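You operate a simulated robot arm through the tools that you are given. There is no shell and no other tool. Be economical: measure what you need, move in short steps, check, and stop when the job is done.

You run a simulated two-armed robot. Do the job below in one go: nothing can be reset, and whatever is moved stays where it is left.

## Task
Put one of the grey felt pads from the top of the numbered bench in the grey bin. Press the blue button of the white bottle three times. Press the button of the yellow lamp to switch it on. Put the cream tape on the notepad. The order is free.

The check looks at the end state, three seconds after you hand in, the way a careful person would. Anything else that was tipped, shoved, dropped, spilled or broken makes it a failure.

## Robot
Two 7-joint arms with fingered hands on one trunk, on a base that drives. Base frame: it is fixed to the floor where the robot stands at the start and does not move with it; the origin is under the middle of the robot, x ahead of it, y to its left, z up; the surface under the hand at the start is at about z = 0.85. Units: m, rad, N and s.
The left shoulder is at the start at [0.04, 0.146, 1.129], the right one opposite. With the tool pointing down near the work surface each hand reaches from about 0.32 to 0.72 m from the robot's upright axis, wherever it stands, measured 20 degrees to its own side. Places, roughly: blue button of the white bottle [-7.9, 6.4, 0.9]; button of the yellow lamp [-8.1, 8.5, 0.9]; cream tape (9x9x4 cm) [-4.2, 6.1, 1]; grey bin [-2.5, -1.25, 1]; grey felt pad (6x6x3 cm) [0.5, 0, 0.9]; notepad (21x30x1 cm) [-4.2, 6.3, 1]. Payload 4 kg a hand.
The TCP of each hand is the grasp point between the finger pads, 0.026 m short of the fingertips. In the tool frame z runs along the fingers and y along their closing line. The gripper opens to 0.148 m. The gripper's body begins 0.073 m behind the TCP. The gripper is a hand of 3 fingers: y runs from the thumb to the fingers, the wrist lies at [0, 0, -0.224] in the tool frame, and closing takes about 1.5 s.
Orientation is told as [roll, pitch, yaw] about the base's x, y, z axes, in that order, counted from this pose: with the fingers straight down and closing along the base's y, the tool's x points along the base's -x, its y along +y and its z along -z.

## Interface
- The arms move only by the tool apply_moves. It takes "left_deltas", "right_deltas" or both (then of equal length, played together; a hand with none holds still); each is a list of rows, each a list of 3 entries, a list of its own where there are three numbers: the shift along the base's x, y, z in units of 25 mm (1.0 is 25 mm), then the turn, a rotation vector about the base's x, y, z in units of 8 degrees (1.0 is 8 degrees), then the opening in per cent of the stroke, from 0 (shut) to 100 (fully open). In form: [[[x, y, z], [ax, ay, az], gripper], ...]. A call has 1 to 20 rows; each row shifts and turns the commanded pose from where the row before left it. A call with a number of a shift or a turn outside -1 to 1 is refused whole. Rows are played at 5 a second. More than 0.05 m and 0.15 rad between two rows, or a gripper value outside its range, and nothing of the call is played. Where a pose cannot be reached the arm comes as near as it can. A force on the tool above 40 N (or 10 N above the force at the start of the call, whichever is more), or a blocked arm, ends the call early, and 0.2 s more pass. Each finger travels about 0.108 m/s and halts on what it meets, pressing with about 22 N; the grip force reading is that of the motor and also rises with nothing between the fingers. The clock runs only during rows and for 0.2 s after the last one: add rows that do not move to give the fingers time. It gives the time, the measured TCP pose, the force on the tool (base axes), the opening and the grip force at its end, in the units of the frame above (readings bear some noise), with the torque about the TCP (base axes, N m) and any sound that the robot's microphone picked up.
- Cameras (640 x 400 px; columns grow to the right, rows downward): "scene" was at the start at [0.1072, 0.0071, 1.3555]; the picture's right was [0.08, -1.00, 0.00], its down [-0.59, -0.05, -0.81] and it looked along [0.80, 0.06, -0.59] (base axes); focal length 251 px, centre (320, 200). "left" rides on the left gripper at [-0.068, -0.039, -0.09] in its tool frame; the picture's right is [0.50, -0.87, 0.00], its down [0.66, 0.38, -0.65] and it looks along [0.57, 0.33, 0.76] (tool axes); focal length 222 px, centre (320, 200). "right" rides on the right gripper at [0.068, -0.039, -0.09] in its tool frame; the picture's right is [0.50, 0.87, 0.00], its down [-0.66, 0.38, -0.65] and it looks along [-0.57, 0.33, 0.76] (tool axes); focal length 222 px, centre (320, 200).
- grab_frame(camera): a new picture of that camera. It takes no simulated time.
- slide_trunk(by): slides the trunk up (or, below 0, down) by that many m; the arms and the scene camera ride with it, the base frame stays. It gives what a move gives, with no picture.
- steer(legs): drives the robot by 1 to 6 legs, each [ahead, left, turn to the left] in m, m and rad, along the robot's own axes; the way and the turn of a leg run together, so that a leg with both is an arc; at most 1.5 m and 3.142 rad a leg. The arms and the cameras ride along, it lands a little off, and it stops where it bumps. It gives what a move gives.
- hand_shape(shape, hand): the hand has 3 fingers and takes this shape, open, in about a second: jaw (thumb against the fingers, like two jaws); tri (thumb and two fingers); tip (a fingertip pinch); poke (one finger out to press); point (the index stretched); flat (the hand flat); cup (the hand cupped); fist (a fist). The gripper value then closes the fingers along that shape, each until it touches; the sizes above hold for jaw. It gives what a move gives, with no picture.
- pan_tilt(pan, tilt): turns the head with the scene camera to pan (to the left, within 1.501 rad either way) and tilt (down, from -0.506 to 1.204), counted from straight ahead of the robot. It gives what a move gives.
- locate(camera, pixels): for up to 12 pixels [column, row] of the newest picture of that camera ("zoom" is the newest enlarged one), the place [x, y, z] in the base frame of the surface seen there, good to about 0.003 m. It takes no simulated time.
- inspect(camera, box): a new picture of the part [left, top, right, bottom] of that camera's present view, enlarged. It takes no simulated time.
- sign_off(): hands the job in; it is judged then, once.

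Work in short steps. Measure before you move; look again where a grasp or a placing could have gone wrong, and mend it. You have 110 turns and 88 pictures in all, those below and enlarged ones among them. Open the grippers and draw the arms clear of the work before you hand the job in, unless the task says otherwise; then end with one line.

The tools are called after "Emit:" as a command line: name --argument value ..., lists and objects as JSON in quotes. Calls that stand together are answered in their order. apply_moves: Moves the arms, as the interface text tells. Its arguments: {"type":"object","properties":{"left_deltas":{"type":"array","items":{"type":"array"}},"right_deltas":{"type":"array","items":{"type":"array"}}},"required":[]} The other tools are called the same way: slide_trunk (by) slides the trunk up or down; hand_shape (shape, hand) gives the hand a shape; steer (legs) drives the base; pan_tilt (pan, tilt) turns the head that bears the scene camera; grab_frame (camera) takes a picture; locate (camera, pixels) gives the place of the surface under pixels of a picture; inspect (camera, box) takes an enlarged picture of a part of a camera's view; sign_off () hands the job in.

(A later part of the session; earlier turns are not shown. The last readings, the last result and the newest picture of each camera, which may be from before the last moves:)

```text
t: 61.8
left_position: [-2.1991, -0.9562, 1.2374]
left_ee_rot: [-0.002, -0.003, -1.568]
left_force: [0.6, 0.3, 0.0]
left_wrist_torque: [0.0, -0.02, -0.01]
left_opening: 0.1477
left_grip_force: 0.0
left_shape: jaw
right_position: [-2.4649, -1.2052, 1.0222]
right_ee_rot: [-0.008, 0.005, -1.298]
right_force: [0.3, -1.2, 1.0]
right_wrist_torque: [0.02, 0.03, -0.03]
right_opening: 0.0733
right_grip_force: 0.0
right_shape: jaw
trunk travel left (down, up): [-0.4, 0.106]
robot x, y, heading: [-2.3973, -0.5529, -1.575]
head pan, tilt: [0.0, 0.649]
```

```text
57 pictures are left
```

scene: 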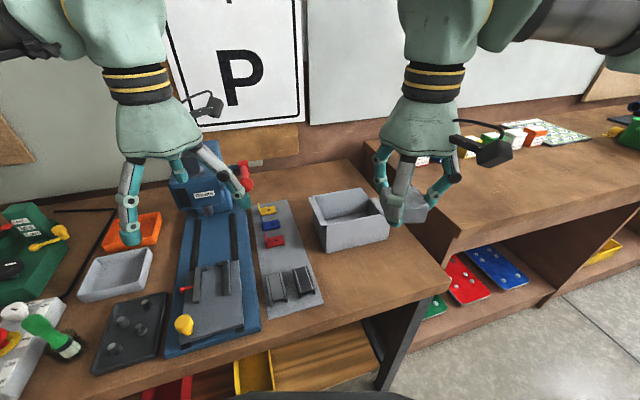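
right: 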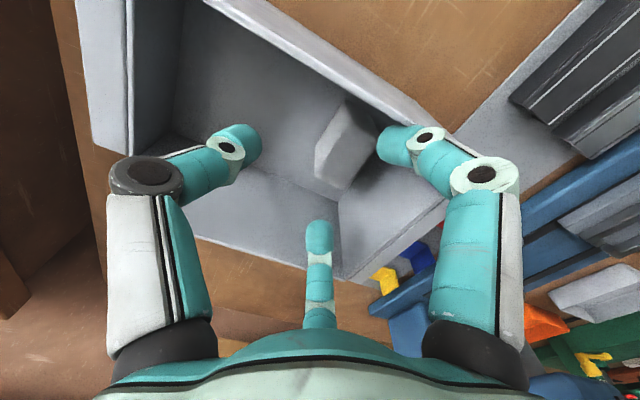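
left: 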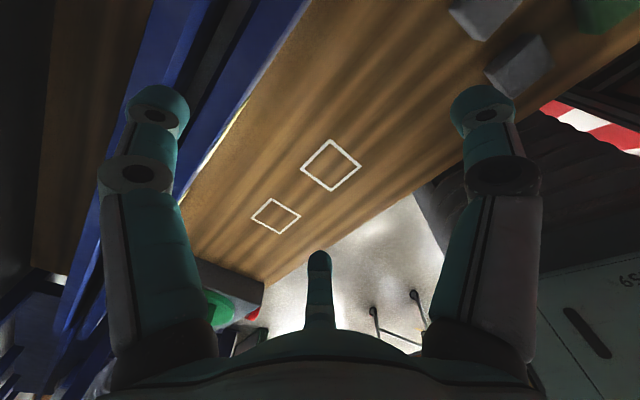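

The pad fell into the bin. Raise straight up, draw back, and check.

Emit:
apply_moves --right_deltas '[[[0, 0, 0.8], [0, 0, 0], 50], [[0, 0, 1], [0, 0, 0], 50], [[0, 0.2, 1], [0, 0, 0], 50], [[0, 0.5, 1], [0, 0, -0.2], 50], [[0, 1, 1], [0, 0, -0.2], 60], [[0, 1, 1], [0, 0, -0.2], 70], [[0, 1, 1], [0, 0, -0.2], 80], [[0, 1, 0], [0, 0, -0.2], 100], [[0, 1, 0], [0, 0, -0.2], 100], [[0, 1, 0], [0, 0, -0.2], 100], [[0, 1, 0], [0, 0, -0.2], 100], [[0, 1, 0], [0, 0, -0.2], 100], [[0, 1, 0], [0, 0, -0.2], 100], [[0, 1, 0], [0, 0, -0.2], 100], [[0, 0.3, 0], [0, 0, -0.2], 100]]'

Emit:
inspect --camera "scene" --box '[240, 130, 480, 310]'

```text
t: 65.0
left_position: [-2.1997, -0.9554, 1.2393]
left_ee_rot: [-0.001, -0.002, -1.567]
left_force: [0.3, -0.6, -0.6]
left_wrist_torque: [-0.02, 0.02, 0.01]
left_opening: 0.1478
left_grip_force: 0.0
left_shape: jaw
right_position: [-2.4665, -0.9344, 1.1916]
right_ee_rot: [-0.009, 0.005, -1.634]
right_force: [-0.2, -0.2, 0.3]
right_wrist_torque: [0.01, -0.03, -0.01]
right_opening: 0.1479
right_grip_force: 0.0
right_shape: jaw
trunk travel left (down, up): [-0.4, 0.106]
robot x, y, heading: [-2.3944, -0.5519, -1.569]
head pan, tilt: [0.0, 0.649]
```

```text
2.22 times, centred on (360, 220) of scene
```

zoom: 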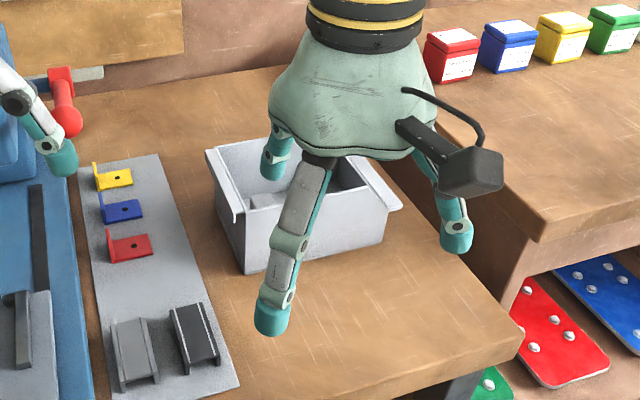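

The pad lies in the bin. Back out, slide left past the table, and turn to face +y.

Emit:
steer --legs '[[-0.28, 0, 0], [0, 1.25, 0], [-0.4, 0, 0], [0, 0, 3.1]]'

Emit:
pan_tilt --pan 0.3 --tilt 0.35

Emit:
grab_frame --camera "scene"

```text
t: 72.3
left_position: [-1.0422, -0.7212, 1.2411]
left_ee_rot: [0.007, -0.005, -1.632]
left_force: [0.8, 0.6, -0.8]
left_wrist_torque: [0.0, 0.03, -0.02]
left_opening: 0.1481
left_grip_force: 0.0
left_shape: jaw
right_position: [-1.3083, -0.6835, 1.1919]
right_ee_rot: [0.001, 0.003, -1.696]
right_force: [0.4, 0.8, 0.5]
right_wrist_torque: [-0.02, 0.03, -0.02]
right_opening: 0.1481
right_grip_force: 0.2
right_shape: jaw
trunk travel left (down, up): [-0.4, 0.106]
robot x, y, heading: [-1.2087, -0.3057, -1.632]
head pan, tilt: [0.0, 0.649]
stopped in leg 2: the robot was blocked; the commanded pose is now the measured one
```

```text
t: 73.1
left_position: [-1.0441, -0.7228, 1.2409]
left_ee_rot: [0.01, -0.002, -1.629]
left_force: [-1.3, -0.3, 0.0]
left_wrist_torque: [-0.01, -0.04, -0.02]
left_opening: 0.1478
left_grip_force: 0.0
left_shape: jaw
right_position: [-1.3111, -0.6839, 1.1912]
right_ee_rot: [0.002, 0.005, -1.692]
right_force: [0.1, 0.1, -0.1]
right_wrist_torque: [-0.03, -0.04, -0.01]
right_opening: 0.1478
right_grip_force: 0.0
right_shape: jaw
trunk travel left (down, up): [-0.4, 0.106]
robot x, y, heading: [-1.2048, -0.3084, -1.631]
head pan, tilt: [0.3, 0.351]
```

```text
55 pictures are left
```

scene: 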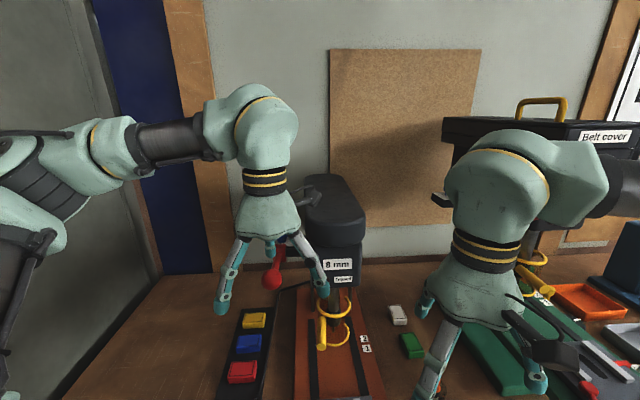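

The left elbow evidently met the partition. Step off right 0.05, back up 0.65, then turn.

Emit:
steer --legs '[[0, -0.05, 0], [-0.65, 0, 0], [0, 0.3, 0], [0, 0, 3.14]]'

Emit:
pan_tilt --pan 0.5 --tilt 0.3

Emit:
grab_frame --camera "scene"

```text
t: 73.8
left_position: [-1.0401, -0.7208, 1.2381]
left_ee_rot: [0.003, -0.002, -1.634]
left_force: [0.9, 0.0, 0.0]
left_wrist_torque: [-0.02, -0.01, -0.02]
left_opening: 0.1478
left_grip_force: 0.0
left_shape: jaw
right_position: [-1.3056, -0.6837, 1.1928]
right_ee_rot: [-0.002, 0.003, -1.698]
right_force: [0.2, -0.2, 0.2]
right_wrist_torque: [0.0, -0.01, -0.01]
right_opening: 0.148
right_grip_force: 0.1
right_shape: jaw
trunk travel left (down, up): [-0.4, 0.106]
robot x, y, heading: [-1.207, -0.3031, -1.64]
head pan, tilt: [0.3, 0.351]
stopped in leg 1: the robot was blocked; the commanded pose is now the measured one
```

```text
t: 74.5
left_position: [-1.0407, -0.7213, 1.2394]
left_ee_rot: [0.007, -0.002, -1.631]
left_force: [0.1, 0.6, -0.1]
left_wrist_torque: [-0.02, 0.0, 0.02]
left_opening: 0.1479
left_grip_force: 0.0
left_shape: jaw
right_position: [-1.3061, -0.6841, 1.1927]
right_ee_rot: [-0.002, 0.005, -1.697]
right_force: [0.9, 0.4, 0.2]
right_wrist_torque: [0.0, -0.02, 0.02]
right_opening: 0.1478
right_grip_force: 0.1
right_shape: jaw
trunk travel left (down, up): [-0.4, 0.106]
robot x, y, heading: [-1.207, -0.3042, -1.632]
head pan, tilt: [0.499, 0.3]
```

```text
54 pictures are left
```

scene: 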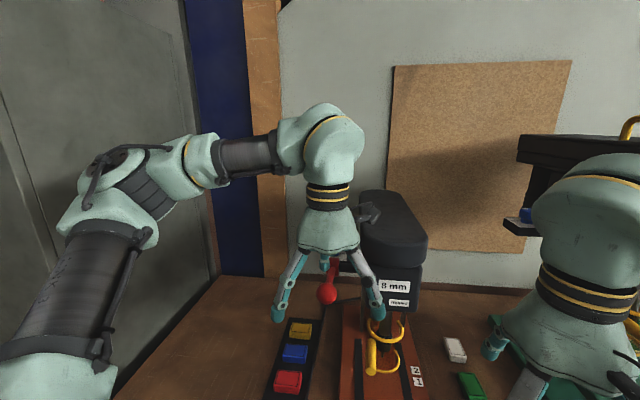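

Wedged sideways; try simply backing straight out in a short leg.

Emit:
steer --legs '[[-0.12, 0, 0]]'

Emit:
pan_tilt --pan 1.5 --tilt 0.8

Emit:
grab_frame --camera "scene"

```text
t: 75.2
left_position: [-1.0385, -0.7173, 1.2388]
left_ee_rot: [0.001, -0.003, -1.636]
left_force: [-0.2, -0.2, 0.0]
left_wrist_torque: [0.04, 0.01, 0.0]
left_opening: 0.1478
left_grip_force: 0.1
left_shape: jaw
right_position: [-1.3044, -0.6802, 1.1922]
right_ee_rot: [-0.007, 0.004, -1.699]
right_force: [0.1, 0.4, 0.1]
right_wrist_torque: [0.0, -0.03, 0.01]
right_opening: 0.148
right_grip_force: 0.1
right_shape: jaw
trunk travel left (down, up): [-0.4, 0.106]
robot x, y, heading: [-1.2053, -0.2999, -1.637]
head pan, tilt: [0.499, 0.3]
stopped in leg 1: the robot was blocked; the commanded pose is now the measured one
```

```text
t: 76.5
left_position: [-1.0399, -0.7188, 1.2383]
left_ee_rot: [0.001, -0.003, -1.633]
left_force: [0.4, 0.0, -0.2]
left_wrist_torque: [-0.02, -0.03, 0.0]
left_opening: 0.1478
left_grip_force: 0.0
left_shape: jaw
right_position: [-1.3053, -0.6797, 1.1933]
right_ee_rot: [-0.006, 0.003, -1.699]
right_force: [0.3, -0.6, -1.0]
right_wrist_torque: [-0.02, 0.03, 0.0]
right_opening: 0.1481
right_grip_force: 0.0
right_shape: jaw
trunk travel left (down, up): [-0.4, 0.106]
robot x, y, heading: [-1.2064, -0.3013, -1.635]
head pan, tilt: [1.499, 0.799]
```

```text
53 pictures are left
```

scene: 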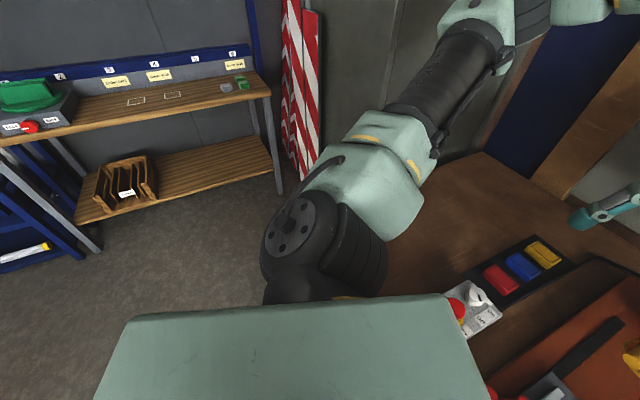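

Measure bench edge, partition and the left elbow to find the contact.

Emit:
locate --camera "scene" --pixels '[[405, 200], [380, 295], [440, 280], [475, 305], [340, 90], [410, 175], [335, 150], [380, 250], [290, 170], [480, 160], [355, 115]]'

Emit:
pan_tilt --pan -1.5 --tilt 0.7

Emit:
grab_frame --camera "scene"

```text
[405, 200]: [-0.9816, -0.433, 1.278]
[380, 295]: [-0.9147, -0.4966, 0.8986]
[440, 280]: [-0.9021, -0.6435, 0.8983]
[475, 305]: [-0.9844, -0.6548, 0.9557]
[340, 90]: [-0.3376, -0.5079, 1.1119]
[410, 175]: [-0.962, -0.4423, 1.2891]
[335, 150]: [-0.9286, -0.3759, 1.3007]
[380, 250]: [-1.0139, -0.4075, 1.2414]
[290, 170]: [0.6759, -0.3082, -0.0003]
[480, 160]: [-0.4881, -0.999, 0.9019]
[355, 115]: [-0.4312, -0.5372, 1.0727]
```

```text
t: 79.1
left_position: [-1.0388, -0.7185, 1.2399]
left_ee_rot: [0.002, -0.004, -1.635]
left_force: [-0.3, -0.4, -0.7]
left_wrist_torque: [0.01, -0.02, 0.01]
left_opening: 0.1479
left_grip_force: 0.1
left_shape: jaw
right_position: [-1.3059, -0.68, 1.193]
right_ee_rot: [-0.003, 0.007, -1.698]
right_force: [0.5, -1.1, -0.5]
right_wrist_torque: [0.01, -0.02, 0.02]
right_opening: 0.1478
right_grip_force: 0.0
right_shape: jaw
trunk travel left (down, up): [-0.4, 0.106]
robot x, y, heading: [-1.2087, -0.3026, -1.639]
head pan, tilt: [-1.499, 0.7]
```

```text
52 pictures are left
```

scene: 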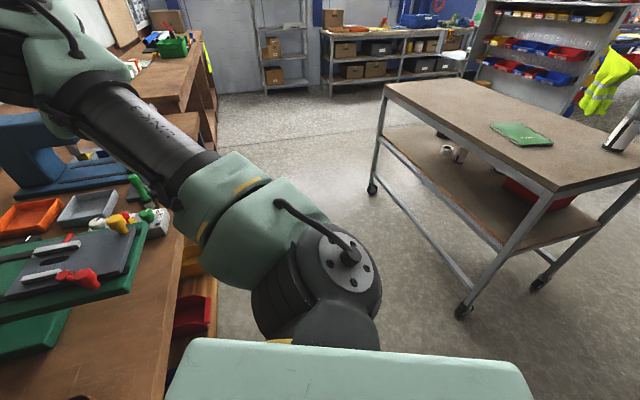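

The bench is turned ~18° and my base's left front touches its front. Leave by backing while turning left (aligning with the bench).

Emit:
steer --legs '[[-0.4, -0.15, 0.3]]'

```text
t: 81.7
left_position: [-1.1023, -0.2669, 1.2371]
left_ee_rot: [0.001, -0.002, -1.336]
left_force: [0.2, -0.3, 0.1]
left_wrist_torque: [0.05, 0.0, 0.04]
left_opening: 0.1476
left_grip_force: 0.1
left_shape: jaw
right_position: [-1.3678, -0.3089, 1.193]
right_ee_rot: [-0.008, 0.005, -1.4]
right_force: [0.2, 1.0, -0.6]
right_wrist_torque: [0.02, 0.02, 0.0]
right_opening: 0.1476
right_grip_force: 0.1
right_shape: jaw
trunk travel left (down, up): [-0.4, 0.106]
robot x, y, heading: [-1.3908, 0.0836, -1.333]
head pan, tilt: [-1.499, 0.7]
```

Free. Move to about (-1.0,0.6) and turn to face +y.

Emit:
steer --legs '[[0, 0.5, 0], [-0.4, 0, 0], [0, 0, 2.9]]'

Emit:
pan_tilt --pan 0.5 --tilt 0.3

Emit:
grab_frame --camera "scene"

```text
t: 93.5
left_position: [-1.2059, 1.0015, 1.2382]
left_ee_rot: [-0.002, -0.005, 1.558]
left_force: [-0.8, -0.8, -0.3]
left_wrist_torque: [0.02, -0.01, -0.02]
left_opening: 0.1479
left_grip_force: 0.0
left_shape: jaw
right_position: [-0.9385, 0.9768, 1.1921]
right_ee_rot: [-0.006, 0.005, 1.494]
right_force: [-0.2, -0.8, -0.1]
right_wrist_torque: [0.01, 0.02, 0.02]
right_opening: 0.1479
right_grip_force: 0.1
right_shape: jaw
trunk travel left (down, up): [-0.4, 0.106]
robot x, y, heading: [-1.0149, 0.5906, 1.557]
head pan, tilt: [-1.499, 0.7]
```

```text
t: 95.4
left_position: [-1.2059, 1.0021, 1.2387]
left_ee_rot: [0.0, -0.002, 1.559]
left_force: [0.7, 0.1, 0.2]
left_wrist_torque: [0.01, 0.02, 0.0]
left_opening: 0.1481
left_grip_force: 0.0
left_shape: jaw
right_position: [-0.9385, 0.9757, 1.1925]
right_ee_rot: [-0.009, 0.005, 1.493]
right_force: [-0.6, 0.4, -0.3]
right_wrist_torque: [0.01, -0.01, 0.02]
right_opening: 0.1477
right_grip_force: 0.0
right_shape: jaw
trunk travel left (down, up): [-0.4, 0.106]
robot x, y, heading: [-1.0111, 0.5946, 1.556]
head pan, tilt: [0.499, 0.3]
```

```text
51 pictures are left
```

scene: 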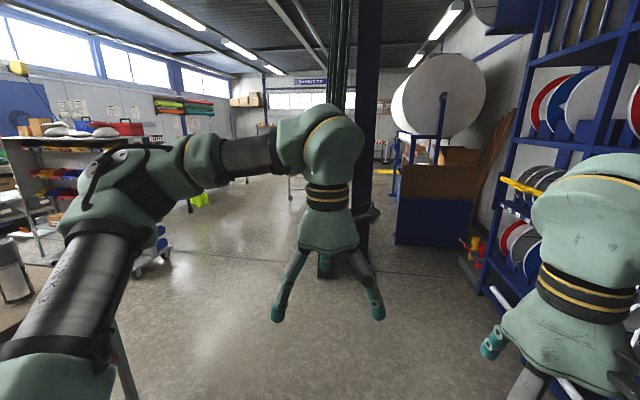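

Measure free floor, partition, trolley at (150,260).

Emit:
locate --camera "scene" --pixels '[[150, 270], [110, 300], [200, 210], [240, 230], [325, 275], [365, 268], [395, 240], [190, 205], [130, 330], [290, 195], [35, 250], [260, 180]]'

Emit:
inspect --camera "scene" --box '[100, 80, 420, 280]'

```text
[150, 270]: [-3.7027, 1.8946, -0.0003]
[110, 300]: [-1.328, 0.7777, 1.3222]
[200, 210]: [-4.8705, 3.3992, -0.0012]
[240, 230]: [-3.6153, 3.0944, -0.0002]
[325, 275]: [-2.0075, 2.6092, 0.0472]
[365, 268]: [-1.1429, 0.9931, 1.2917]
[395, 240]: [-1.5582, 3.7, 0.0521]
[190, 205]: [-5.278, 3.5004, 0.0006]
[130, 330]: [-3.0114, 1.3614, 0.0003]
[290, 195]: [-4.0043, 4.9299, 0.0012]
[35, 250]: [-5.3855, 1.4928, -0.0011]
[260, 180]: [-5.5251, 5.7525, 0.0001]
```

```text
2.00 times, centred on (260, 180) of scene
```

zoom: 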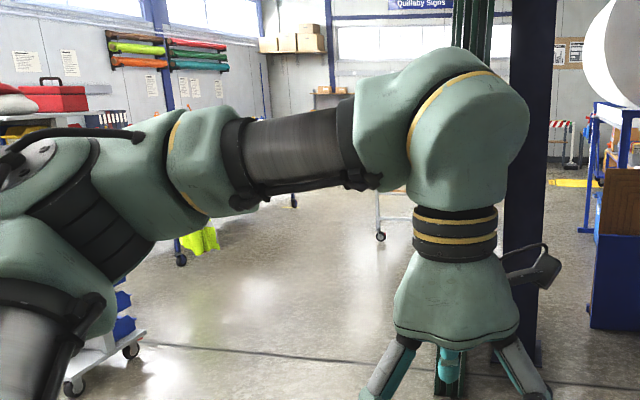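

Post at (-2.0,2.6), trolley at (-3.7,1.9): drive through the gap via (-2.85,2.1) to (-2.85,3.5), facing +y.

Emit:
steer --legs '[[1.05, 0, 0], [0.25, 1.45, 0], [0.2, 0.4, 0], [1.4, 0, 0]]'

Emit:
pan_tilt --pan 0.4 --tilt 0.25

Emit:
grab_frame --camera "scene"

```text
t: 116.3
left_position: [-3.0443, 3.8475, 1.2389]
left_ee_rot: [-0.001, -0.003, 1.584]
left_force: [0.4, 0.0, -0.5]
left_wrist_torque: [0.02, 0.01, 0.02]
left_opening: 0.1478
left_grip_force: 0.1
left_shape: jaw
right_position: [-2.7761, 3.8299, 1.1942]
right_ee_rot: [-0.007, 0.004, 1.519]
right_force: [0.1, 0.7, -0.1]
right_wrist_torque: [-0.01, 0.01, 0.01]
right_opening: 0.148
right_grip_force: 0.1
right_shape: jaw
trunk travel left (down, up): [-0.4, 0.106]
robot x, y, heading: [-2.8411, 3.4458, 1.585]
head pan, tilt: [0.499, 0.3]
```

```text
t: 117.0
left_position: [-3.0452, 3.8491, 1.2378]
left_ee_rot: [0.0, -0.006, 1.583]
left_force: [-0.5, 0.5, 0.4]
left_wrist_torque: [0.01, -0.01, -0.01]
left_opening: 0.1478
left_grip_force: 0.1
left_shape: jaw
right_position: [-2.7774, 3.8309, 1.1928]
right_ee_rot: [-0.007, 0.005, 1.518]
right_force: [0.5, -0.5, -0.6]
right_wrist_torque: [0.0, -0.01, 0.02]
right_opening: 0.1481
right_grip_force: 0.0
right_shape: jaw
trunk travel left (down, up): [-0.4, 0.106]
robot x, y, heading: [-2.8431, 3.4456, 1.586]
head pan, tilt: [0.4, 0.25]
```

```text
49 pictures are left
```

scene: 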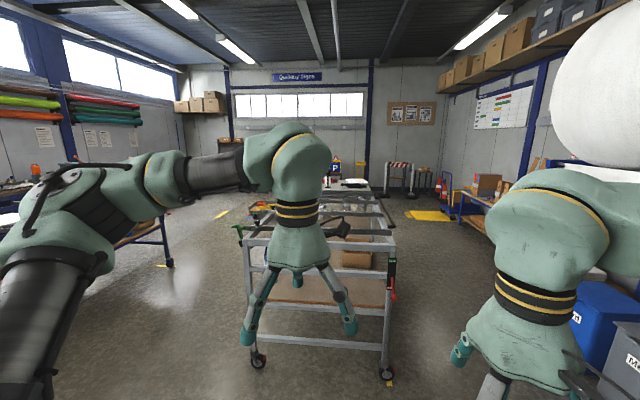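

A wheeled cart/table stands ahead — likely with notepad and tape. Measure it.

Emit:
locate --camera "scene" --pixels '[[258, 358], [386, 372], [390, 250], [250, 240], [370, 195], [350, 182], [345, 210], [330, 180], [165, 260], [445, 300]]'

Emit:
inspect --camera "scene" --box '[220, 140, 420, 265]'

```text
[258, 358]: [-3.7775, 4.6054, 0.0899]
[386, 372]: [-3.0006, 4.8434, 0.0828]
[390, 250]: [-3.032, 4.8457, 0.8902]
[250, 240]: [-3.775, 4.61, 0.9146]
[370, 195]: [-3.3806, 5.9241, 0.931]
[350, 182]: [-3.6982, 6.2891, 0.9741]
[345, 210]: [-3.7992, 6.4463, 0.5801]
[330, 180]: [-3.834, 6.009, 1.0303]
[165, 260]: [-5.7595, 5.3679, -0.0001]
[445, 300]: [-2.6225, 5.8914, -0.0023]
```

```text
3.20 times, centred on (320, 202) of scene
```

zoom: 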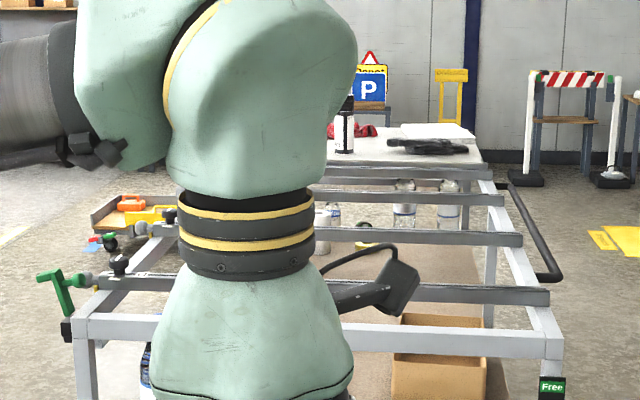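

Cart ahead at x -3.0…-3.8; the target table lies behind it. Go around left: to about (-4.6,4.3), and look.

Emit:
steer --legs '[[0.2, 1.0, 0], [0.5, 0.75, 0]]'

Emit:
pan_tilt --pan -0.25 --tilt 0.3

Emit:
grab_frame --camera "scene"

```text
t: 126.6
left_position: [-4.7692, 4.5746, 1.2393]
left_ee_rot: [0.001, -0.005, 1.542]
left_force: [0.4, 0.4, -0.2]
left_wrist_torque: [0.0, 0.0, -0.02]
left_opening: 0.1479
left_grip_force: 0.0
left_shape: jaw
right_position: [-4.5023, 4.5445, 1.1916]
right_ee_rot: [-0.006, 0.003, 1.478]
right_force: [-0.3, -0.8, 0.3]
right_wrist_torque: [-0.05, -0.01, 0.02]
right_opening: 0.1479
right_grip_force: 0.0
right_shape: jaw
trunk travel left (down, up): [-0.4, 0.106]
robot x, y, heading: [-4.5832, 4.1648, 1.547]
head pan, tilt: [0.4, 0.25]
```

```text
t: 127.6
left_position: [-4.7711, 4.5737, 1.2391]
left_ee_rot: [-0.001, -0.005, 1.542]
left_force: [-0.7, -0.7, 0.5]
left_wrist_torque: [0.0, 0.01, -0.01]
left_opening: 0.1479
left_grip_force: 0.1
left_shape: jaw
right_position: [-4.5024, 4.5452, 1.1927]
right_ee_rot: [-0.008, 0.005, 1.478]
right_force: [0.7, 0.1, 0.6]
right_wrist_torque: [-0.04, 0.01, 0.01]
right_opening: 0.1482
right_grip_force: 0.0
right_shape: jaw
trunk travel left (down, up): [-0.4, 0.106]
robot x, y, heading: [-4.5831, 4.1676, 1.54]
head pan, tilt: [-0.25, 0.3]
```

```text
47 pictures are left
```

scene: 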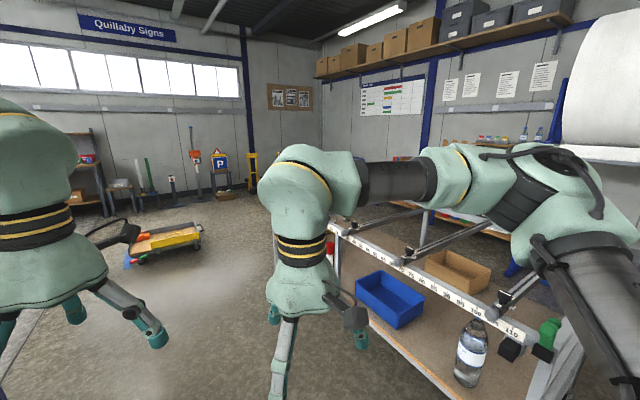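

The target spot is hidden by the right hand. Measure the cart's left edge and the floor ahead.

Emit:
locate --camera "scene" --pixels '[[335, 225], [430, 275], [520, 335], [390, 330], [235, 240], [200, 300], [330, 245], [180, 255], [150, 345], [345, 290]]'

Emit:
grab_frame --camera "right"

```text
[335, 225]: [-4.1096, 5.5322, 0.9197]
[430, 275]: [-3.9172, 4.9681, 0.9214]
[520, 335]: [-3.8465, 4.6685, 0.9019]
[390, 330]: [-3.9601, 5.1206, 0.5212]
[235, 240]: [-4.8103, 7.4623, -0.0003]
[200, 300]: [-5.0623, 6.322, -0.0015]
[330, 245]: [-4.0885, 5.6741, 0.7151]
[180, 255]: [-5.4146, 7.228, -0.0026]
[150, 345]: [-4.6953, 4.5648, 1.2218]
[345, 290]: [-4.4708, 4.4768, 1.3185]
```

```text
46 pictures are left
```

right: 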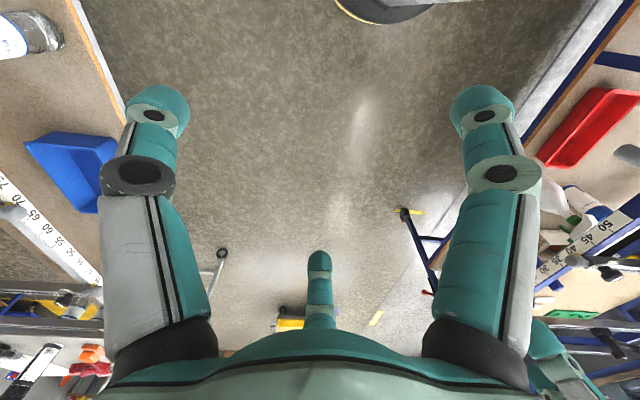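

Something stands on the left too (right-hand camera, right edge). Measure it.

Emit:
locate --camera "right" --pixels '[[530, 150], [600, 30], [430, 270], [220, 260], [590, 230], [610, 100], [90, 20], [60, 240]]'

Emit:
pan_tilt --pan 0.6 --tilt 0.5

Emit:
grab_frame --camera "scene"

```text
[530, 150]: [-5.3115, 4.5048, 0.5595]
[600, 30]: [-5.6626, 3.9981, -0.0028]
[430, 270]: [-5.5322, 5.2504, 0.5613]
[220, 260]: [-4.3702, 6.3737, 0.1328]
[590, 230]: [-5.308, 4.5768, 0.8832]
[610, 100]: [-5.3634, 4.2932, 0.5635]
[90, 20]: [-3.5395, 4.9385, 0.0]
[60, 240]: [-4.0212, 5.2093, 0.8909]
```

```text
t: 128.8
left_position: [-4.7696, 4.5757, 1.2389]
left_ee_rot: [0.0, -0.003, 1.541]
left_force: [0.1, -0.1, -0.4]
left_wrist_torque: [-0.01, -0.02, 0.01]
left_opening: 0.1482
left_grip_force: 0.0
left_shape: jaw
right_position: [-4.5021, 4.5459, 1.1925]
right_ee_rot: [-0.009, 0.005, 1.477]
right_force: [0.6, -0.3, 0.5]
right_wrist_torque: [-0.02, -0.03, -0.01]
right_opening: 0.1479
right_grip_force: 0.0
right_shape: jaw
trunk travel left (down, up): [-0.4, 0.106]
robot x, y, heading: [-4.5833, 4.1629, 1.542]
head pan, tilt: [0.6, 0.499]
```

```text
45 pictures are left
```

scene: 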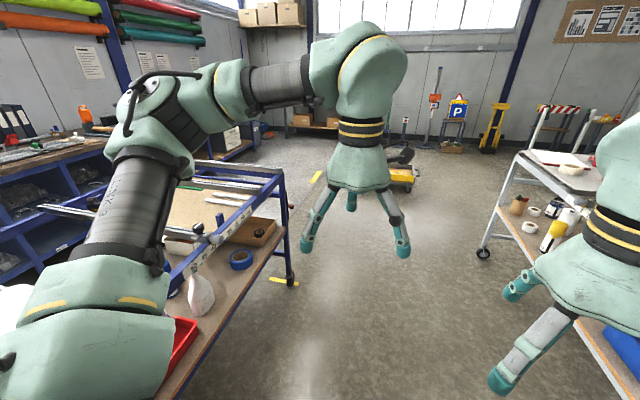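

Aisle is about 1.2 m wide and slants slightly left. Drive along it to about (-4.9,5.9), then turn right to face the table.

Emit:
steer --legs '[[0.87, 0.2, 0], [0.87, 0.2, 0], [0, 0, -1.25]]'

Emit:
pan_tilt --pan 0.0 --tilt 0.65

Emit:
grab_frame --camera "scene"

```text
t: 140.9
left_position: [-4.597, 6.2049, 1.2386]
left_ee_rot: [0.001, -0.003, 0.274]
left_force: [0.7, 0.6, -0.2]
left_wrist_torque: [0.0, 0.02, -0.04]
left_opening: 0.148
left_grip_force: 0.1
left_shape: jaw
right_position: [-4.5443, 5.9403, 1.1921]
right_ee_rot: [-0.008, 0.006, 0.21]
right_force: [1.0, -0.2, -0.2]
right_wrist_torque: [-0.01, -0.02, 0.0]
right_opening: 0.1478
right_grip_force: 0.0
right_shape: jaw
trunk travel left (down, up): [-0.4, 0.106]
robot x, y, heading: [-4.9325, 5.906, 0.278]
head pan, tilt: [0.6, 0.499]
```

```text
t: 141.9
left_position: [-4.5969, 6.2048, 1.2384]
left_ee_rot: [0.001, -0.004, 0.275]
left_force: [0.4, -0.7, 0.7]
left_wrist_torque: [0.0, 0.01, -0.01]
left_opening: 0.1481
left_grip_force: 0.0
left_shape: jaw
right_position: [-4.5452, 5.9402, 1.1921]
right_ee_rot: [-0.007, 0.004, 0.21]
right_force: [-0.2, -0.3, -0.3]
right_wrist_torque: [0.03, 0.0, 0.01]
right_opening: 0.1477
right_grip_force: 0.0
right_shape: jaw
trunk travel left (down, up): [-0.4, 0.106]
robot x, y, heading: [-4.9318, 5.9068, 0.274]
head pan, tilt: [0.0, 0.649]
```

```text
44 pictures are left
```

scene: 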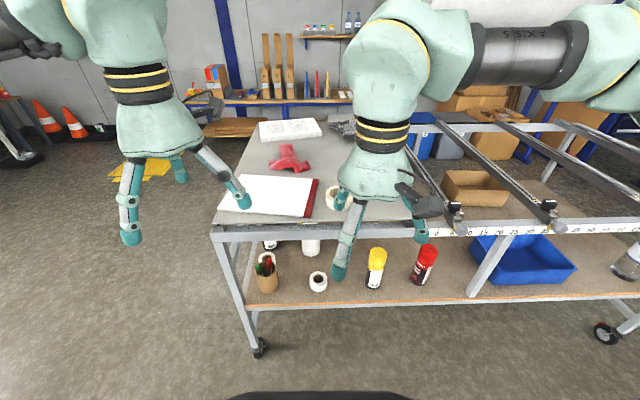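

Notepad at (270,195), tape at about (335,195), partially hidden by the right hand. Measure.

Emit:
locate --camera "scene" --pixels '[[244, 176], [318, 182], [310, 216], [222, 210], [265, 195], [328, 192], [333, 205], [215, 225], [410, 215], [292, 165]]'

Emit:
inspect --camera "scene" --box '[200, 110, 440, 260]'

Emit:
grab_frame --camera "right"

```text
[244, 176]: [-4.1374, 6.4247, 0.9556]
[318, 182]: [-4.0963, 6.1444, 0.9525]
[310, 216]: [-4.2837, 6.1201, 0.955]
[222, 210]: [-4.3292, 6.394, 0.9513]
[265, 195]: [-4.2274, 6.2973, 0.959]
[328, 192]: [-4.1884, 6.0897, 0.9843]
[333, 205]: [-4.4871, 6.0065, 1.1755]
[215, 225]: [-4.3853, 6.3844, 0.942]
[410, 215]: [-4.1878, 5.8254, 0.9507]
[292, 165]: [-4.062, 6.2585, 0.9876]
```

```text
2.67 times, centred on (320, 185) of scene
```

zoom: 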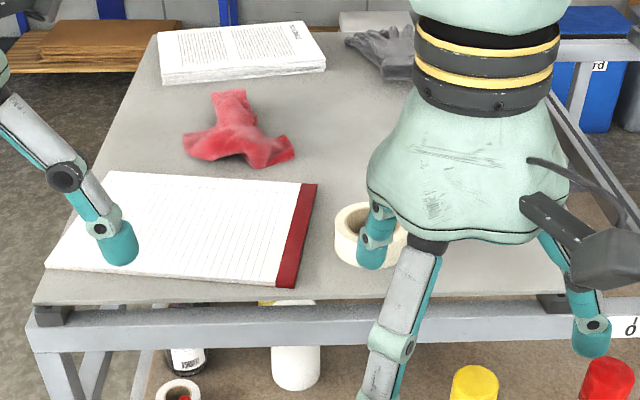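

```text
42 pictures are left
```

right: 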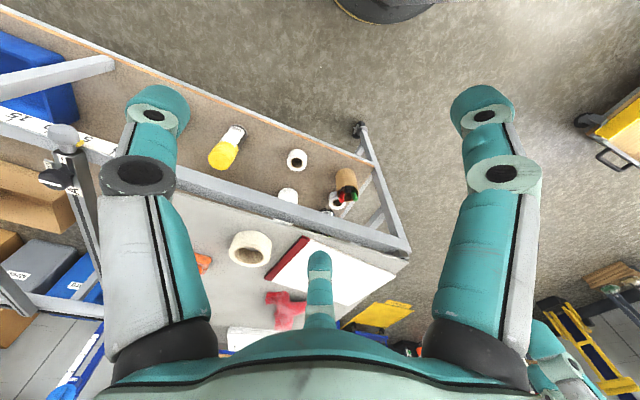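

Use the right-hand camera for the tape ring at (250,248).

Emit:
locate --camera "right" --pixels '[[234, 246], [267, 246], [250, 234], [250, 263], [250, 250], [215, 230], [203, 262], [275, 272]]'

Emit:
inspect --camera "right" --box '[170, 200, 330, 300]'

```text
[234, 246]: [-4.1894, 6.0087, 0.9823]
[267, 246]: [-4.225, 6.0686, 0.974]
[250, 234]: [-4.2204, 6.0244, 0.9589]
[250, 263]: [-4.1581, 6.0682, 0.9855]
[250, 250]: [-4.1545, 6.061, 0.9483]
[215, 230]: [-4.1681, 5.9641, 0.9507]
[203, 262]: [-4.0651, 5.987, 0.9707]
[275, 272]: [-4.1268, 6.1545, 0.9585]
```

```text
4.00 times, centred on (250, 250) of right
```

zoom: 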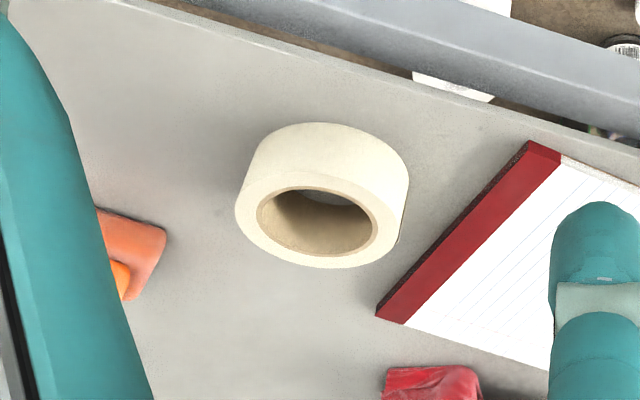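

Emit:
locate --camera "zoom" --pixels '[[242, 212], [384, 232], [285, 178], [310, 262], [375, 200], [250, 190], [345, 180], [360, 252], [265, 245]]'

```text
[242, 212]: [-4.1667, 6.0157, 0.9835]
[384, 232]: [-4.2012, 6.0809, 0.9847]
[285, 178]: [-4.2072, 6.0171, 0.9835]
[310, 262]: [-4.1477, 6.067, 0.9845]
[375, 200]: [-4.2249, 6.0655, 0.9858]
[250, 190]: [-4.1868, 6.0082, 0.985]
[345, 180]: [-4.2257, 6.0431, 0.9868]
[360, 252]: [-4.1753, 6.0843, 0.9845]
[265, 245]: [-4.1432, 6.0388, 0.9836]
```

Tape centre ≈ (-4.185,6.048), top 0.985, table 0.945; notepad centre ≈ (-4.212,6.271). Drive closer: 0.22 ahead and 0.15 left, and move the left hand aside.

Emit:
steer --legs '[[0.22, 0.15, 0]]'

Emit:
apply_moves --left_deltas '[[[-0.3, 0.8, 0.3], [0, 0, 0], 100], [[-0.3, 0.8, 0.3], [0, 0, 0], 100], [[-0.3, 0.8, 0.3], [0, 0, 0], 100], [[-0.3, 0.8, 0.3], [0, 0, 0], 100], [[-0.3, 0.8, 0.3], [0, 0, 0], 100], [[-0.3, 0.8, 0.3], [0, 0, 0], 100]]'

Emit:
grab_frame --camera "right"

```text
t: 143.8
left_position: [-4.4326, 6.4104, 1.2385]
left_ee_rot: [0.0, -0.006, 0.287]
left_force: [-0.3, -0.2, -0.3]
left_wrist_torque: [0.01, 0.0, 0.01]
left_opening: 0.1478
left_grip_force: 0.1
left_shape: jaw
right_position: [-4.3765, 6.1471, 1.1929]
right_ee_rot: [-0.006, 0.002, 0.225]
right_force: [0.5, 0.0, 0.2]
right_wrist_torque: [0.02, -0.01, 0.02]
right_opening: 0.1479
right_grip_force: 0.2
right_shape: jaw
trunk travel left (down, up): [-0.4, 0.106]
robot x, y, heading: [-4.7614, 6.1075, 0.285]
head pan, tilt: [0.0, 0.649]
```

```text
t: 145.2
left_position: [-4.4736, 6.5318, 1.2826]
left_ee_rot: [-0.001, -0.002, 0.283]
left_force: [-0.2, 0.2, 0.7]
left_wrist_torque: [-0.01, 0.02, 0.0]
left_opening: 0.1482
left_grip_force: 0.1
left_shape: jaw
right_position: [-4.3764, 6.1487, 1.1924]
right_ee_rot: [-0.007, 0.006, 0.224]
right_force: [0.3, -0.1, -0.5]
right_wrist_torque: [-0.01, -0.03, -0.01]
right_opening: 0.1482
right_grip_force: 0.0
right_shape: jaw
trunk travel left (down, up): [-0.4, 0.106]
robot x, y, heading: [-4.7663, 6.1107, 0.287]
head pan, tilt: [0.0, 0.649]
```

```text
40 pictures are left
```

right: 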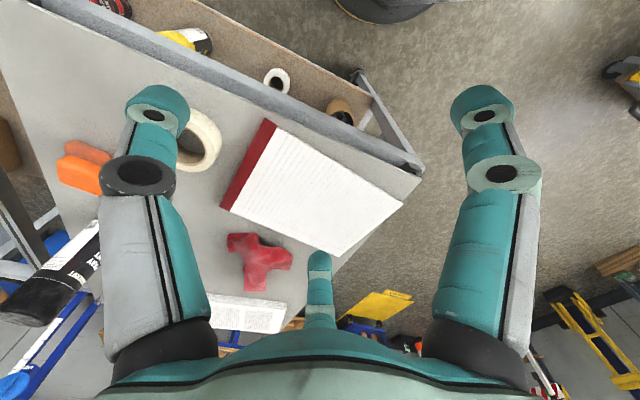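

Move the right hand above the tape (z≈1.05) with opening ~0.135.

Emit:
apply_moves --right_deltas '[[[0.766, -0.403, -0.4], [0, 0, 0], 92], [[0.766, -0.403, -0.4], [0, 0, 0], 92], [[0.766, -0.403, -0.4], [0, 0, 0], 92], [[0.766, -0.403, -0.4], [0, 0, 0], 92], [[0.766, -0.403, -0.4], [0, 0, 0], 92], [[0.766, -0.403, -0.4], [0, 0, 0], 92], [[0.766, -0.403, -0.4], [0, 0, 0], 92], [[0.766, -0.403, -0.4], [0, 0, 0], 92], [[0.766, -0.403, -0.4], [0, 0, 0], 92], [[0.766, -0.403, -0.4], [0, 0, 0], 92], [[0, 0, -0.7], [0, 0, 0], 92], [[0, 0, -0.7], [0, 0, 0], 92], [[0, 0, 0], [0, 0, 0], 92]]'

Emit:
grab_frame --camera "right"

Emit:
grab_frame --camera "scene"

```text
t: 147.9
left_position: [-4.4737, 6.5326, 1.2835]
left_ee_rot: [0.0, -0.004, 0.285]
left_force: [0.1, 0.6, -0.6]
left_wrist_torque: [-0.05, -0.01, 0.0]
left_opening: 0.1477
left_grip_force: 0.1
left_shape: jaw
right_position: [-4.1842, 6.0461, 1.0569]
right_ee_rot: [-0.006, 0.004, 0.224]
right_force: [-0.4, -0.2, 0.0]
right_wrist_torque: [0.02, 0.0, 0.03]
right_opening: 0.1363
right_grip_force: 0.1
right_shape: jaw
trunk travel left (down, up): [-0.4, 0.106]
robot x, y, heading: [-4.7615, 6.1083, 0.283]
head pan, tilt: [0.0, 0.649]
```

```text
39 pictures are left
```

right: 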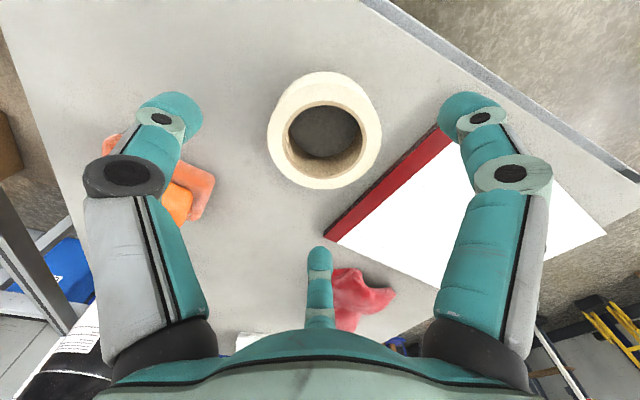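

```text
38 pictures are left
```

scene: 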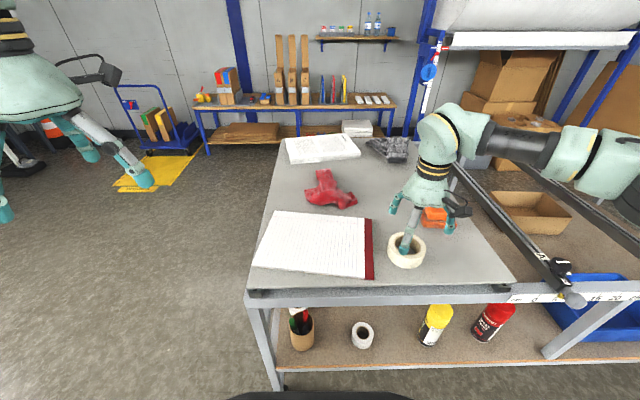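

Check neighbours (orange item, notepad edge) against where the fingers will land.

Emit:
locate --camera "right" --pixels '[[212, 185], [195, 215], [180, 160], [335, 235], [437, 130], [420, 150], [270, 130], [381, 130], [322, 75], [322, 186], [605, 235], [455, 290]]'

```text
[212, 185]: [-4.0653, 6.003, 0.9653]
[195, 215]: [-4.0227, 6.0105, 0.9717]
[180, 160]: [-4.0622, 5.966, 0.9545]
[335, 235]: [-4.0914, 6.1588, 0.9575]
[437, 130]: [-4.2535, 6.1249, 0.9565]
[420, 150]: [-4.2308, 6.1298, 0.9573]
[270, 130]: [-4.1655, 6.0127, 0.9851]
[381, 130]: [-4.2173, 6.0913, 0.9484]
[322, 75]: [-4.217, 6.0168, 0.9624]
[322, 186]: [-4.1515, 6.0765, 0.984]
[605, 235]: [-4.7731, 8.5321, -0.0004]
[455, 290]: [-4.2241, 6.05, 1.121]
```

Clearances are OK. Descend to z≈0.982 and close.

Emit:
apply_moves --right_deltas '[[[0, 0, -0.5], [0, 0, 0], 86], [[0, 0, -0.6], [0, 0, 0], 86], [[0, 0, -0.6], [0, 0, 0], 86], [[0, 0, -0.6], [0, 0, 0], 86], [[0, 0, -0.65], [0, 0, 0], 86], [[0, 0, 0], [0, 0, 0], 80], [[0, 0, 0], [0, 0, 0], 72], [[0, 0, 0], [0, 0, 0], 64], [[0, 0, 0], [0, 0, 0], 56], [[0, 0, 0], [0, 0, 0], 48], [[0, 0, 0], [0, 0, 0], 30], [[0, 0, 0], [0, 0, 0], 10], [[0, 0, 0], [0, 0, 0], 0], [[0, 0, 0], [0, 0, 0], 0]]'

Emit:
grab_frame --camera "right"

```text
t: 150.9
left_position: [-4.474, 6.5318, 1.2829]
left_ee_rot: [0.0, -0.001, 0.287]
left_force: [0.2, 0.6, -0.1]
left_wrist_torque: [0.04, 0.0, 0.03]
left_opening: 0.1482
left_grip_force: 0.0
left_shape: jaw
right_position: [-4.1851, 6.0467, 0.983]
right_ee_rot: [-0.008, 0.007, 0.223]
right_force: [-0.2, -0.2, -0.1]
right_wrist_torque: [-0.03, 0.02, 0.03]
right_opening: 0.0806
right_grip_force: 22.0
right_shape: jaw
trunk travel left (down, up): [-0.4, 0.106]
robot x, y, heading: [-4.7656, 6.112, 0.29]
head pan, tilt: [0.0, 0.649]
```

```text
37 pictures are left
```

right: 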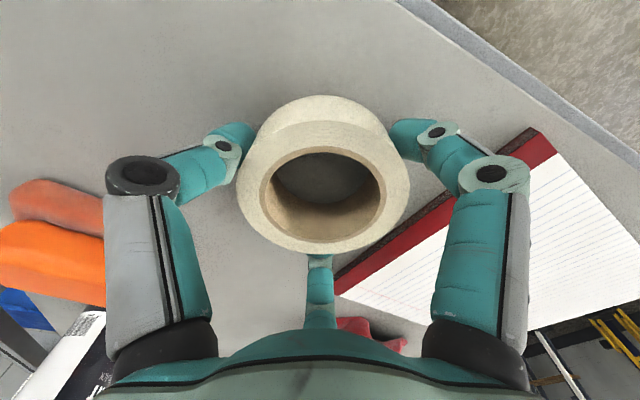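

Tape gripped. Lift, carry over the notepad centre (-4.212,6.273), stay at z≈1.06.

Emit:
apply_moves --right_deltas '[[[0, 0, 0.4], [0, 0, 0], 0], [[0, 0, 0.9], [0, 0, 0], 0], [[0, 0, 0.9], [0, 0, 0], 0], [[0, 0, 0.9], [0, 0, 0], 0], [[-0.1, 0.9, 0], [0, 0, 0], 0], [[-0.1, 0.9, 0], [0, 0, 0], 0], [[-0.1, 0.9, 0], [0, 0, 0], 0], [[-0.1, 0.9, 0], [0, 0, 0], 0], [[-0.1, 0.9, 0], [0, 0, 0], 0], [[-0.1, 0.9, 0], [0, 0, 0], 0], [[-0.1, 0.9, 0], [0, 0, 0], 0], [[-0.1, 0.9, 0], [0, 0, 0], 0], [[-0.1, 0.9, 0], [0, 0, 0], 0], [[-0.1, 0.9, 0], [0, 0, 0], 0], [[0, 0, 0], [0, 0, 0], 0]]'

Emit:
grab_frame --camera "right"

Emit:
inspect --camera "scene" --box '[220, 130, 460, 310]'

```text
t: 154.2
left_position: [-4.4736, 6.5318, 1.2825]
left_ee_rot: [0.001, -0.003, 0.285]
left_force: [-0.1, 0.7, -0.4]
left_wrist_torque: [0.05, 0.01, -0.01]
left_opening: 0.1478
left_grip_force: 0.1
left_shape: jaw
right_position: [-4.2113, 6.2741, 1.0588]
right_ee_rot: [-0.007, 0.005, 0.226]
right_force: [0.8, 0.5, -0.9]
right_wrist_torque: [0.0, 0.01, 0.04]
right_opening: 0.0804
right_grip_force: 21.4
right_shape: jaw
trunk travel left (down, up): [-0.4, 0.106]
robot x, y, heading: [-4.7619, 6.1085, 0.287]
head pan, tilt: [0.0, 0.649]
```

```text
36 pictures are left
```

right: 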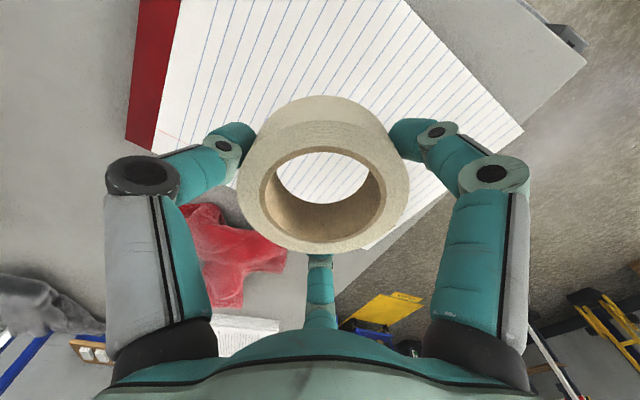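

```text
2.22 times, centred on (340, 220) of scene
```

zoom: 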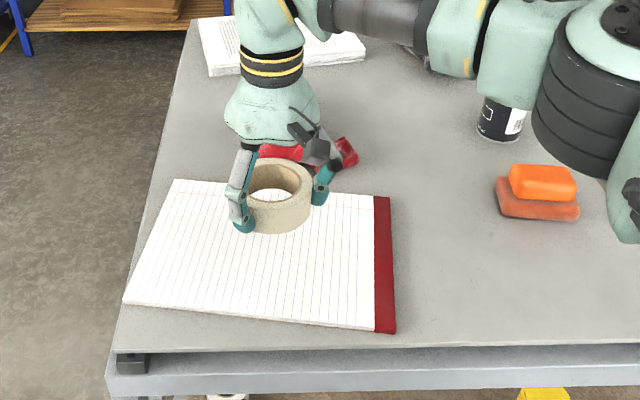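

Emit:
locate --camera "zoom" --pixels '[[178, 185], [384, 200], [388, 326], [130, 300], [275, 165], [500, 120]]'

```text
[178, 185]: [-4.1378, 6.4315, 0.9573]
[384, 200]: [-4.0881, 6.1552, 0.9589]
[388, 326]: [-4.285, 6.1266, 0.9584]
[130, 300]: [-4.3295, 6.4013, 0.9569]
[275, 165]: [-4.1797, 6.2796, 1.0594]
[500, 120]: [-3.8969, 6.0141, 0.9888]
```

Notepad centre (-4.210,6.279); lower to z≈0.994 and release gently.

Emit:
apply_moves --right_deltas '[[[0, 0.1, -0.7], [0, 0, 0], 0], [[0, 0, -0.7], [0, 0, 0], 0], [[0, 0, -0.7], [0, 0, 0], 0], [[0, 0, -0.3], [0, 0, 0], 0], [[0, 0, -0.18], [0, 0, 0], 0], [[0, 0, 0], [0, 0, 0], 0]]'

Emit:
apply_moves --right_deltas '[[[0, 0, 0], [0, 0, 0], 58], [[0, 0, 0], [0, 0, 0], 62], [[0, 0, 0], [0, 0, 0], 70], [[0, 0, 0], [0, 0, 0], 80], [[0, 0, 0], [0, 0, 0], 85], [[0, 0, 0.5], [0, 0, 0], 85], [[0, 0, 0.8], [0, 0, 0], 85], [[0, 0, 1], [0, 0, 0], 85], [[0, 0, 1], [0, 0, 0], 85], [[0, 0, 1], [0, 0, 0], 100], [[0, 0, 1], [0, 0, 0], 100], [[0, 0, 1], [0, 0, 0], 100], [[-0.8, -0.6, 0.5], [0, 0, 0], 100], [[-0.8, -0.6, 0.5], [0, 0, 0], 100], [[-0.8, -0.6, 0.3], [0, 0, 0], 100], [[-0.8, -0.6, 0.3], [0, 0, 0], 100], [[-0.8, -0.6, 0], [0, 0, 0], 100], [[-0.8, -0.6, 0], [0, 0, 0], 100], [[-0.8, -0.6, 0], [0, 0, 0], 100]]'

Emit:
grab_frame --camera "scene"

```text
t: 155.6
left_position: [-4.4728, 6.5324, 1.2826]
left_ee_rot: [-0.001, -0.004, 0.286]
left_force: [-0.6, -0.5, 1.0]
left_wrist_torque: [0.01, 0.0, -0.05]
left_opening: 0.1479
left_grip_force: 0.0
left_shape: jaw
right_position: [-4.2089, 6.2763, 0.9973]
right_ee_rot: [-0.009, 0.006, 0.223]
right_force: [0.1, -0.3, -0.8]
right_wrist_torque: [0.0, 0.01, -0.01]
right_opening: 0.0803
right_grip_force: 21.9
right_shape: jaw
trunk travel left (down, up): [-0.4, 0.106]
robot x, y, heading: [-4.761, 6.1065, 0.283]
head pan, tilt: [0.0, 0.649]
```

```text
t: 159.6
left_position: [-4.474, 6.5307, 1.2825]
left_ee_rot: [0.001, -0.003, 0.287]
left_force: [-0.3, -0.4, -0.2]
left_wrist_torque: [0.06, -0.03, -0.01]
left_opening: 0.148
left_grip_force: 0.1
left_shape: jaw
right_position: [-4.3523, 6.1709, 1.1941]
right_ee_rot: [-0.007, 0.004, 0.221]
right_force: [0.3, -0.6, 0.1]
right_wrist_torque: [0.03, 0.01, -0.02]
right_opening: 0.1478
right_grip_force: 0.0
right_shape: jaw
trunk travel left (down, up): [-0.4, 0.106]
robot x, y, heading: [-4.7643, 6.1089, 0.286]
head pan, tilt: [0.0, 0.649]
```

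```text
34 pictures are left
```

scene: 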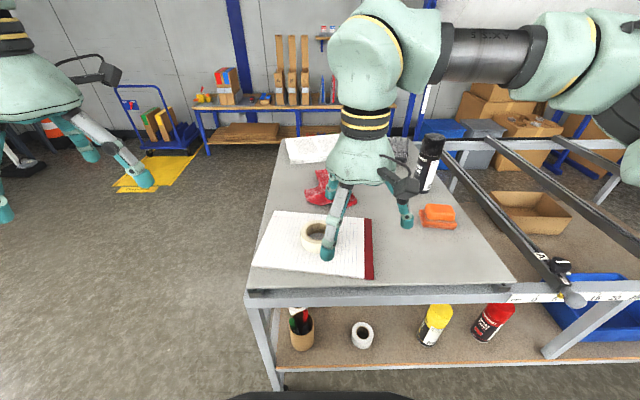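

Tape sits on the notepad. Back up and turn to face -x to look for the bottle and lamp.

Emit:
steer --legs '[[-0.3, 0, 0], [0, 0, 2.86]]'

Emit:
pan_tilt --pan 0.0 --tilt 0.3

Emit:
grab_frame --camera "scene"

```text
t: 168.1
left_position: [-5.4647, 5.7352, 1.2826]
left_ee_rot: [0.0, -0.003, 3.063]
left_force: [-0.1, -0.6, -0.2]
left_wrist_torque: [0.0, -0.03, 0.01]
left_opening: 0.1479
left_grip_force: 0.0
left_shape: jaw
right_position: [-5.4512, 6.1157, 1.1947]
right_ee_rot: [-0.008, 0.005, 2.996]
right_force: [-1.3, -1.1, 0.2]
right_wrist_torque: [-0.01, -0.08, -0.04]
right_opening: 0.148
right_grip_force: 0.0
right_shape: jaw
trunk travel left (down, up): [-0.4, 0.106]
robot x, y, heading: [-5.0434, 6.0317, 3.059]
head pan, tilt: [0.0, 0.649]
```

```text
t: 168.9
left_position: [-5.4646, 5.7349, 1.2823]
left_ee_rot: [0.0, -0.006, 3.064]
left_force: [-0.6, -0.2, 0.3]
left_wrist_torque: [0.01, -0.03, -0.03]
left_opening: 0.1481
left_grip_force: 0.1
left_shape: jaw
right_position: [-5.451, 6.1159, 1.1941]
right_ee_rot: [-0.005, 0.007, 2.999]
right_force: [0.2, 0.8, -0.4]
right_wrist_torque: [0.04, 0.01, -0.01]
right_opening: 0.1479
right_grip_force: 0.0
right_shape: jaw
trunk travel left (down, up): [-0.4, 0.106]
robot x, y, heading: [-5.0442, 6.025, 3.061]
head pan, tilt: [0.0, 0.3]
```

```text
33 pictures are left
```

scene: 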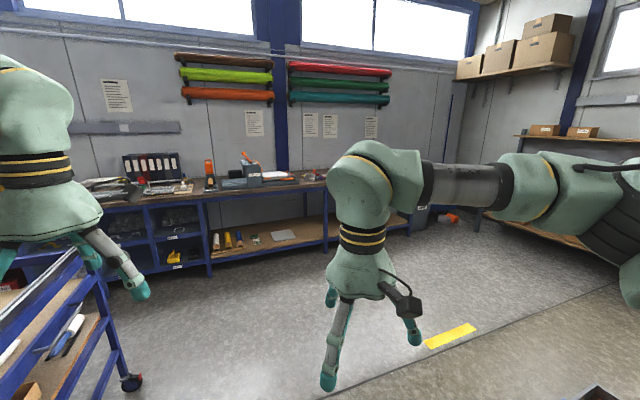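

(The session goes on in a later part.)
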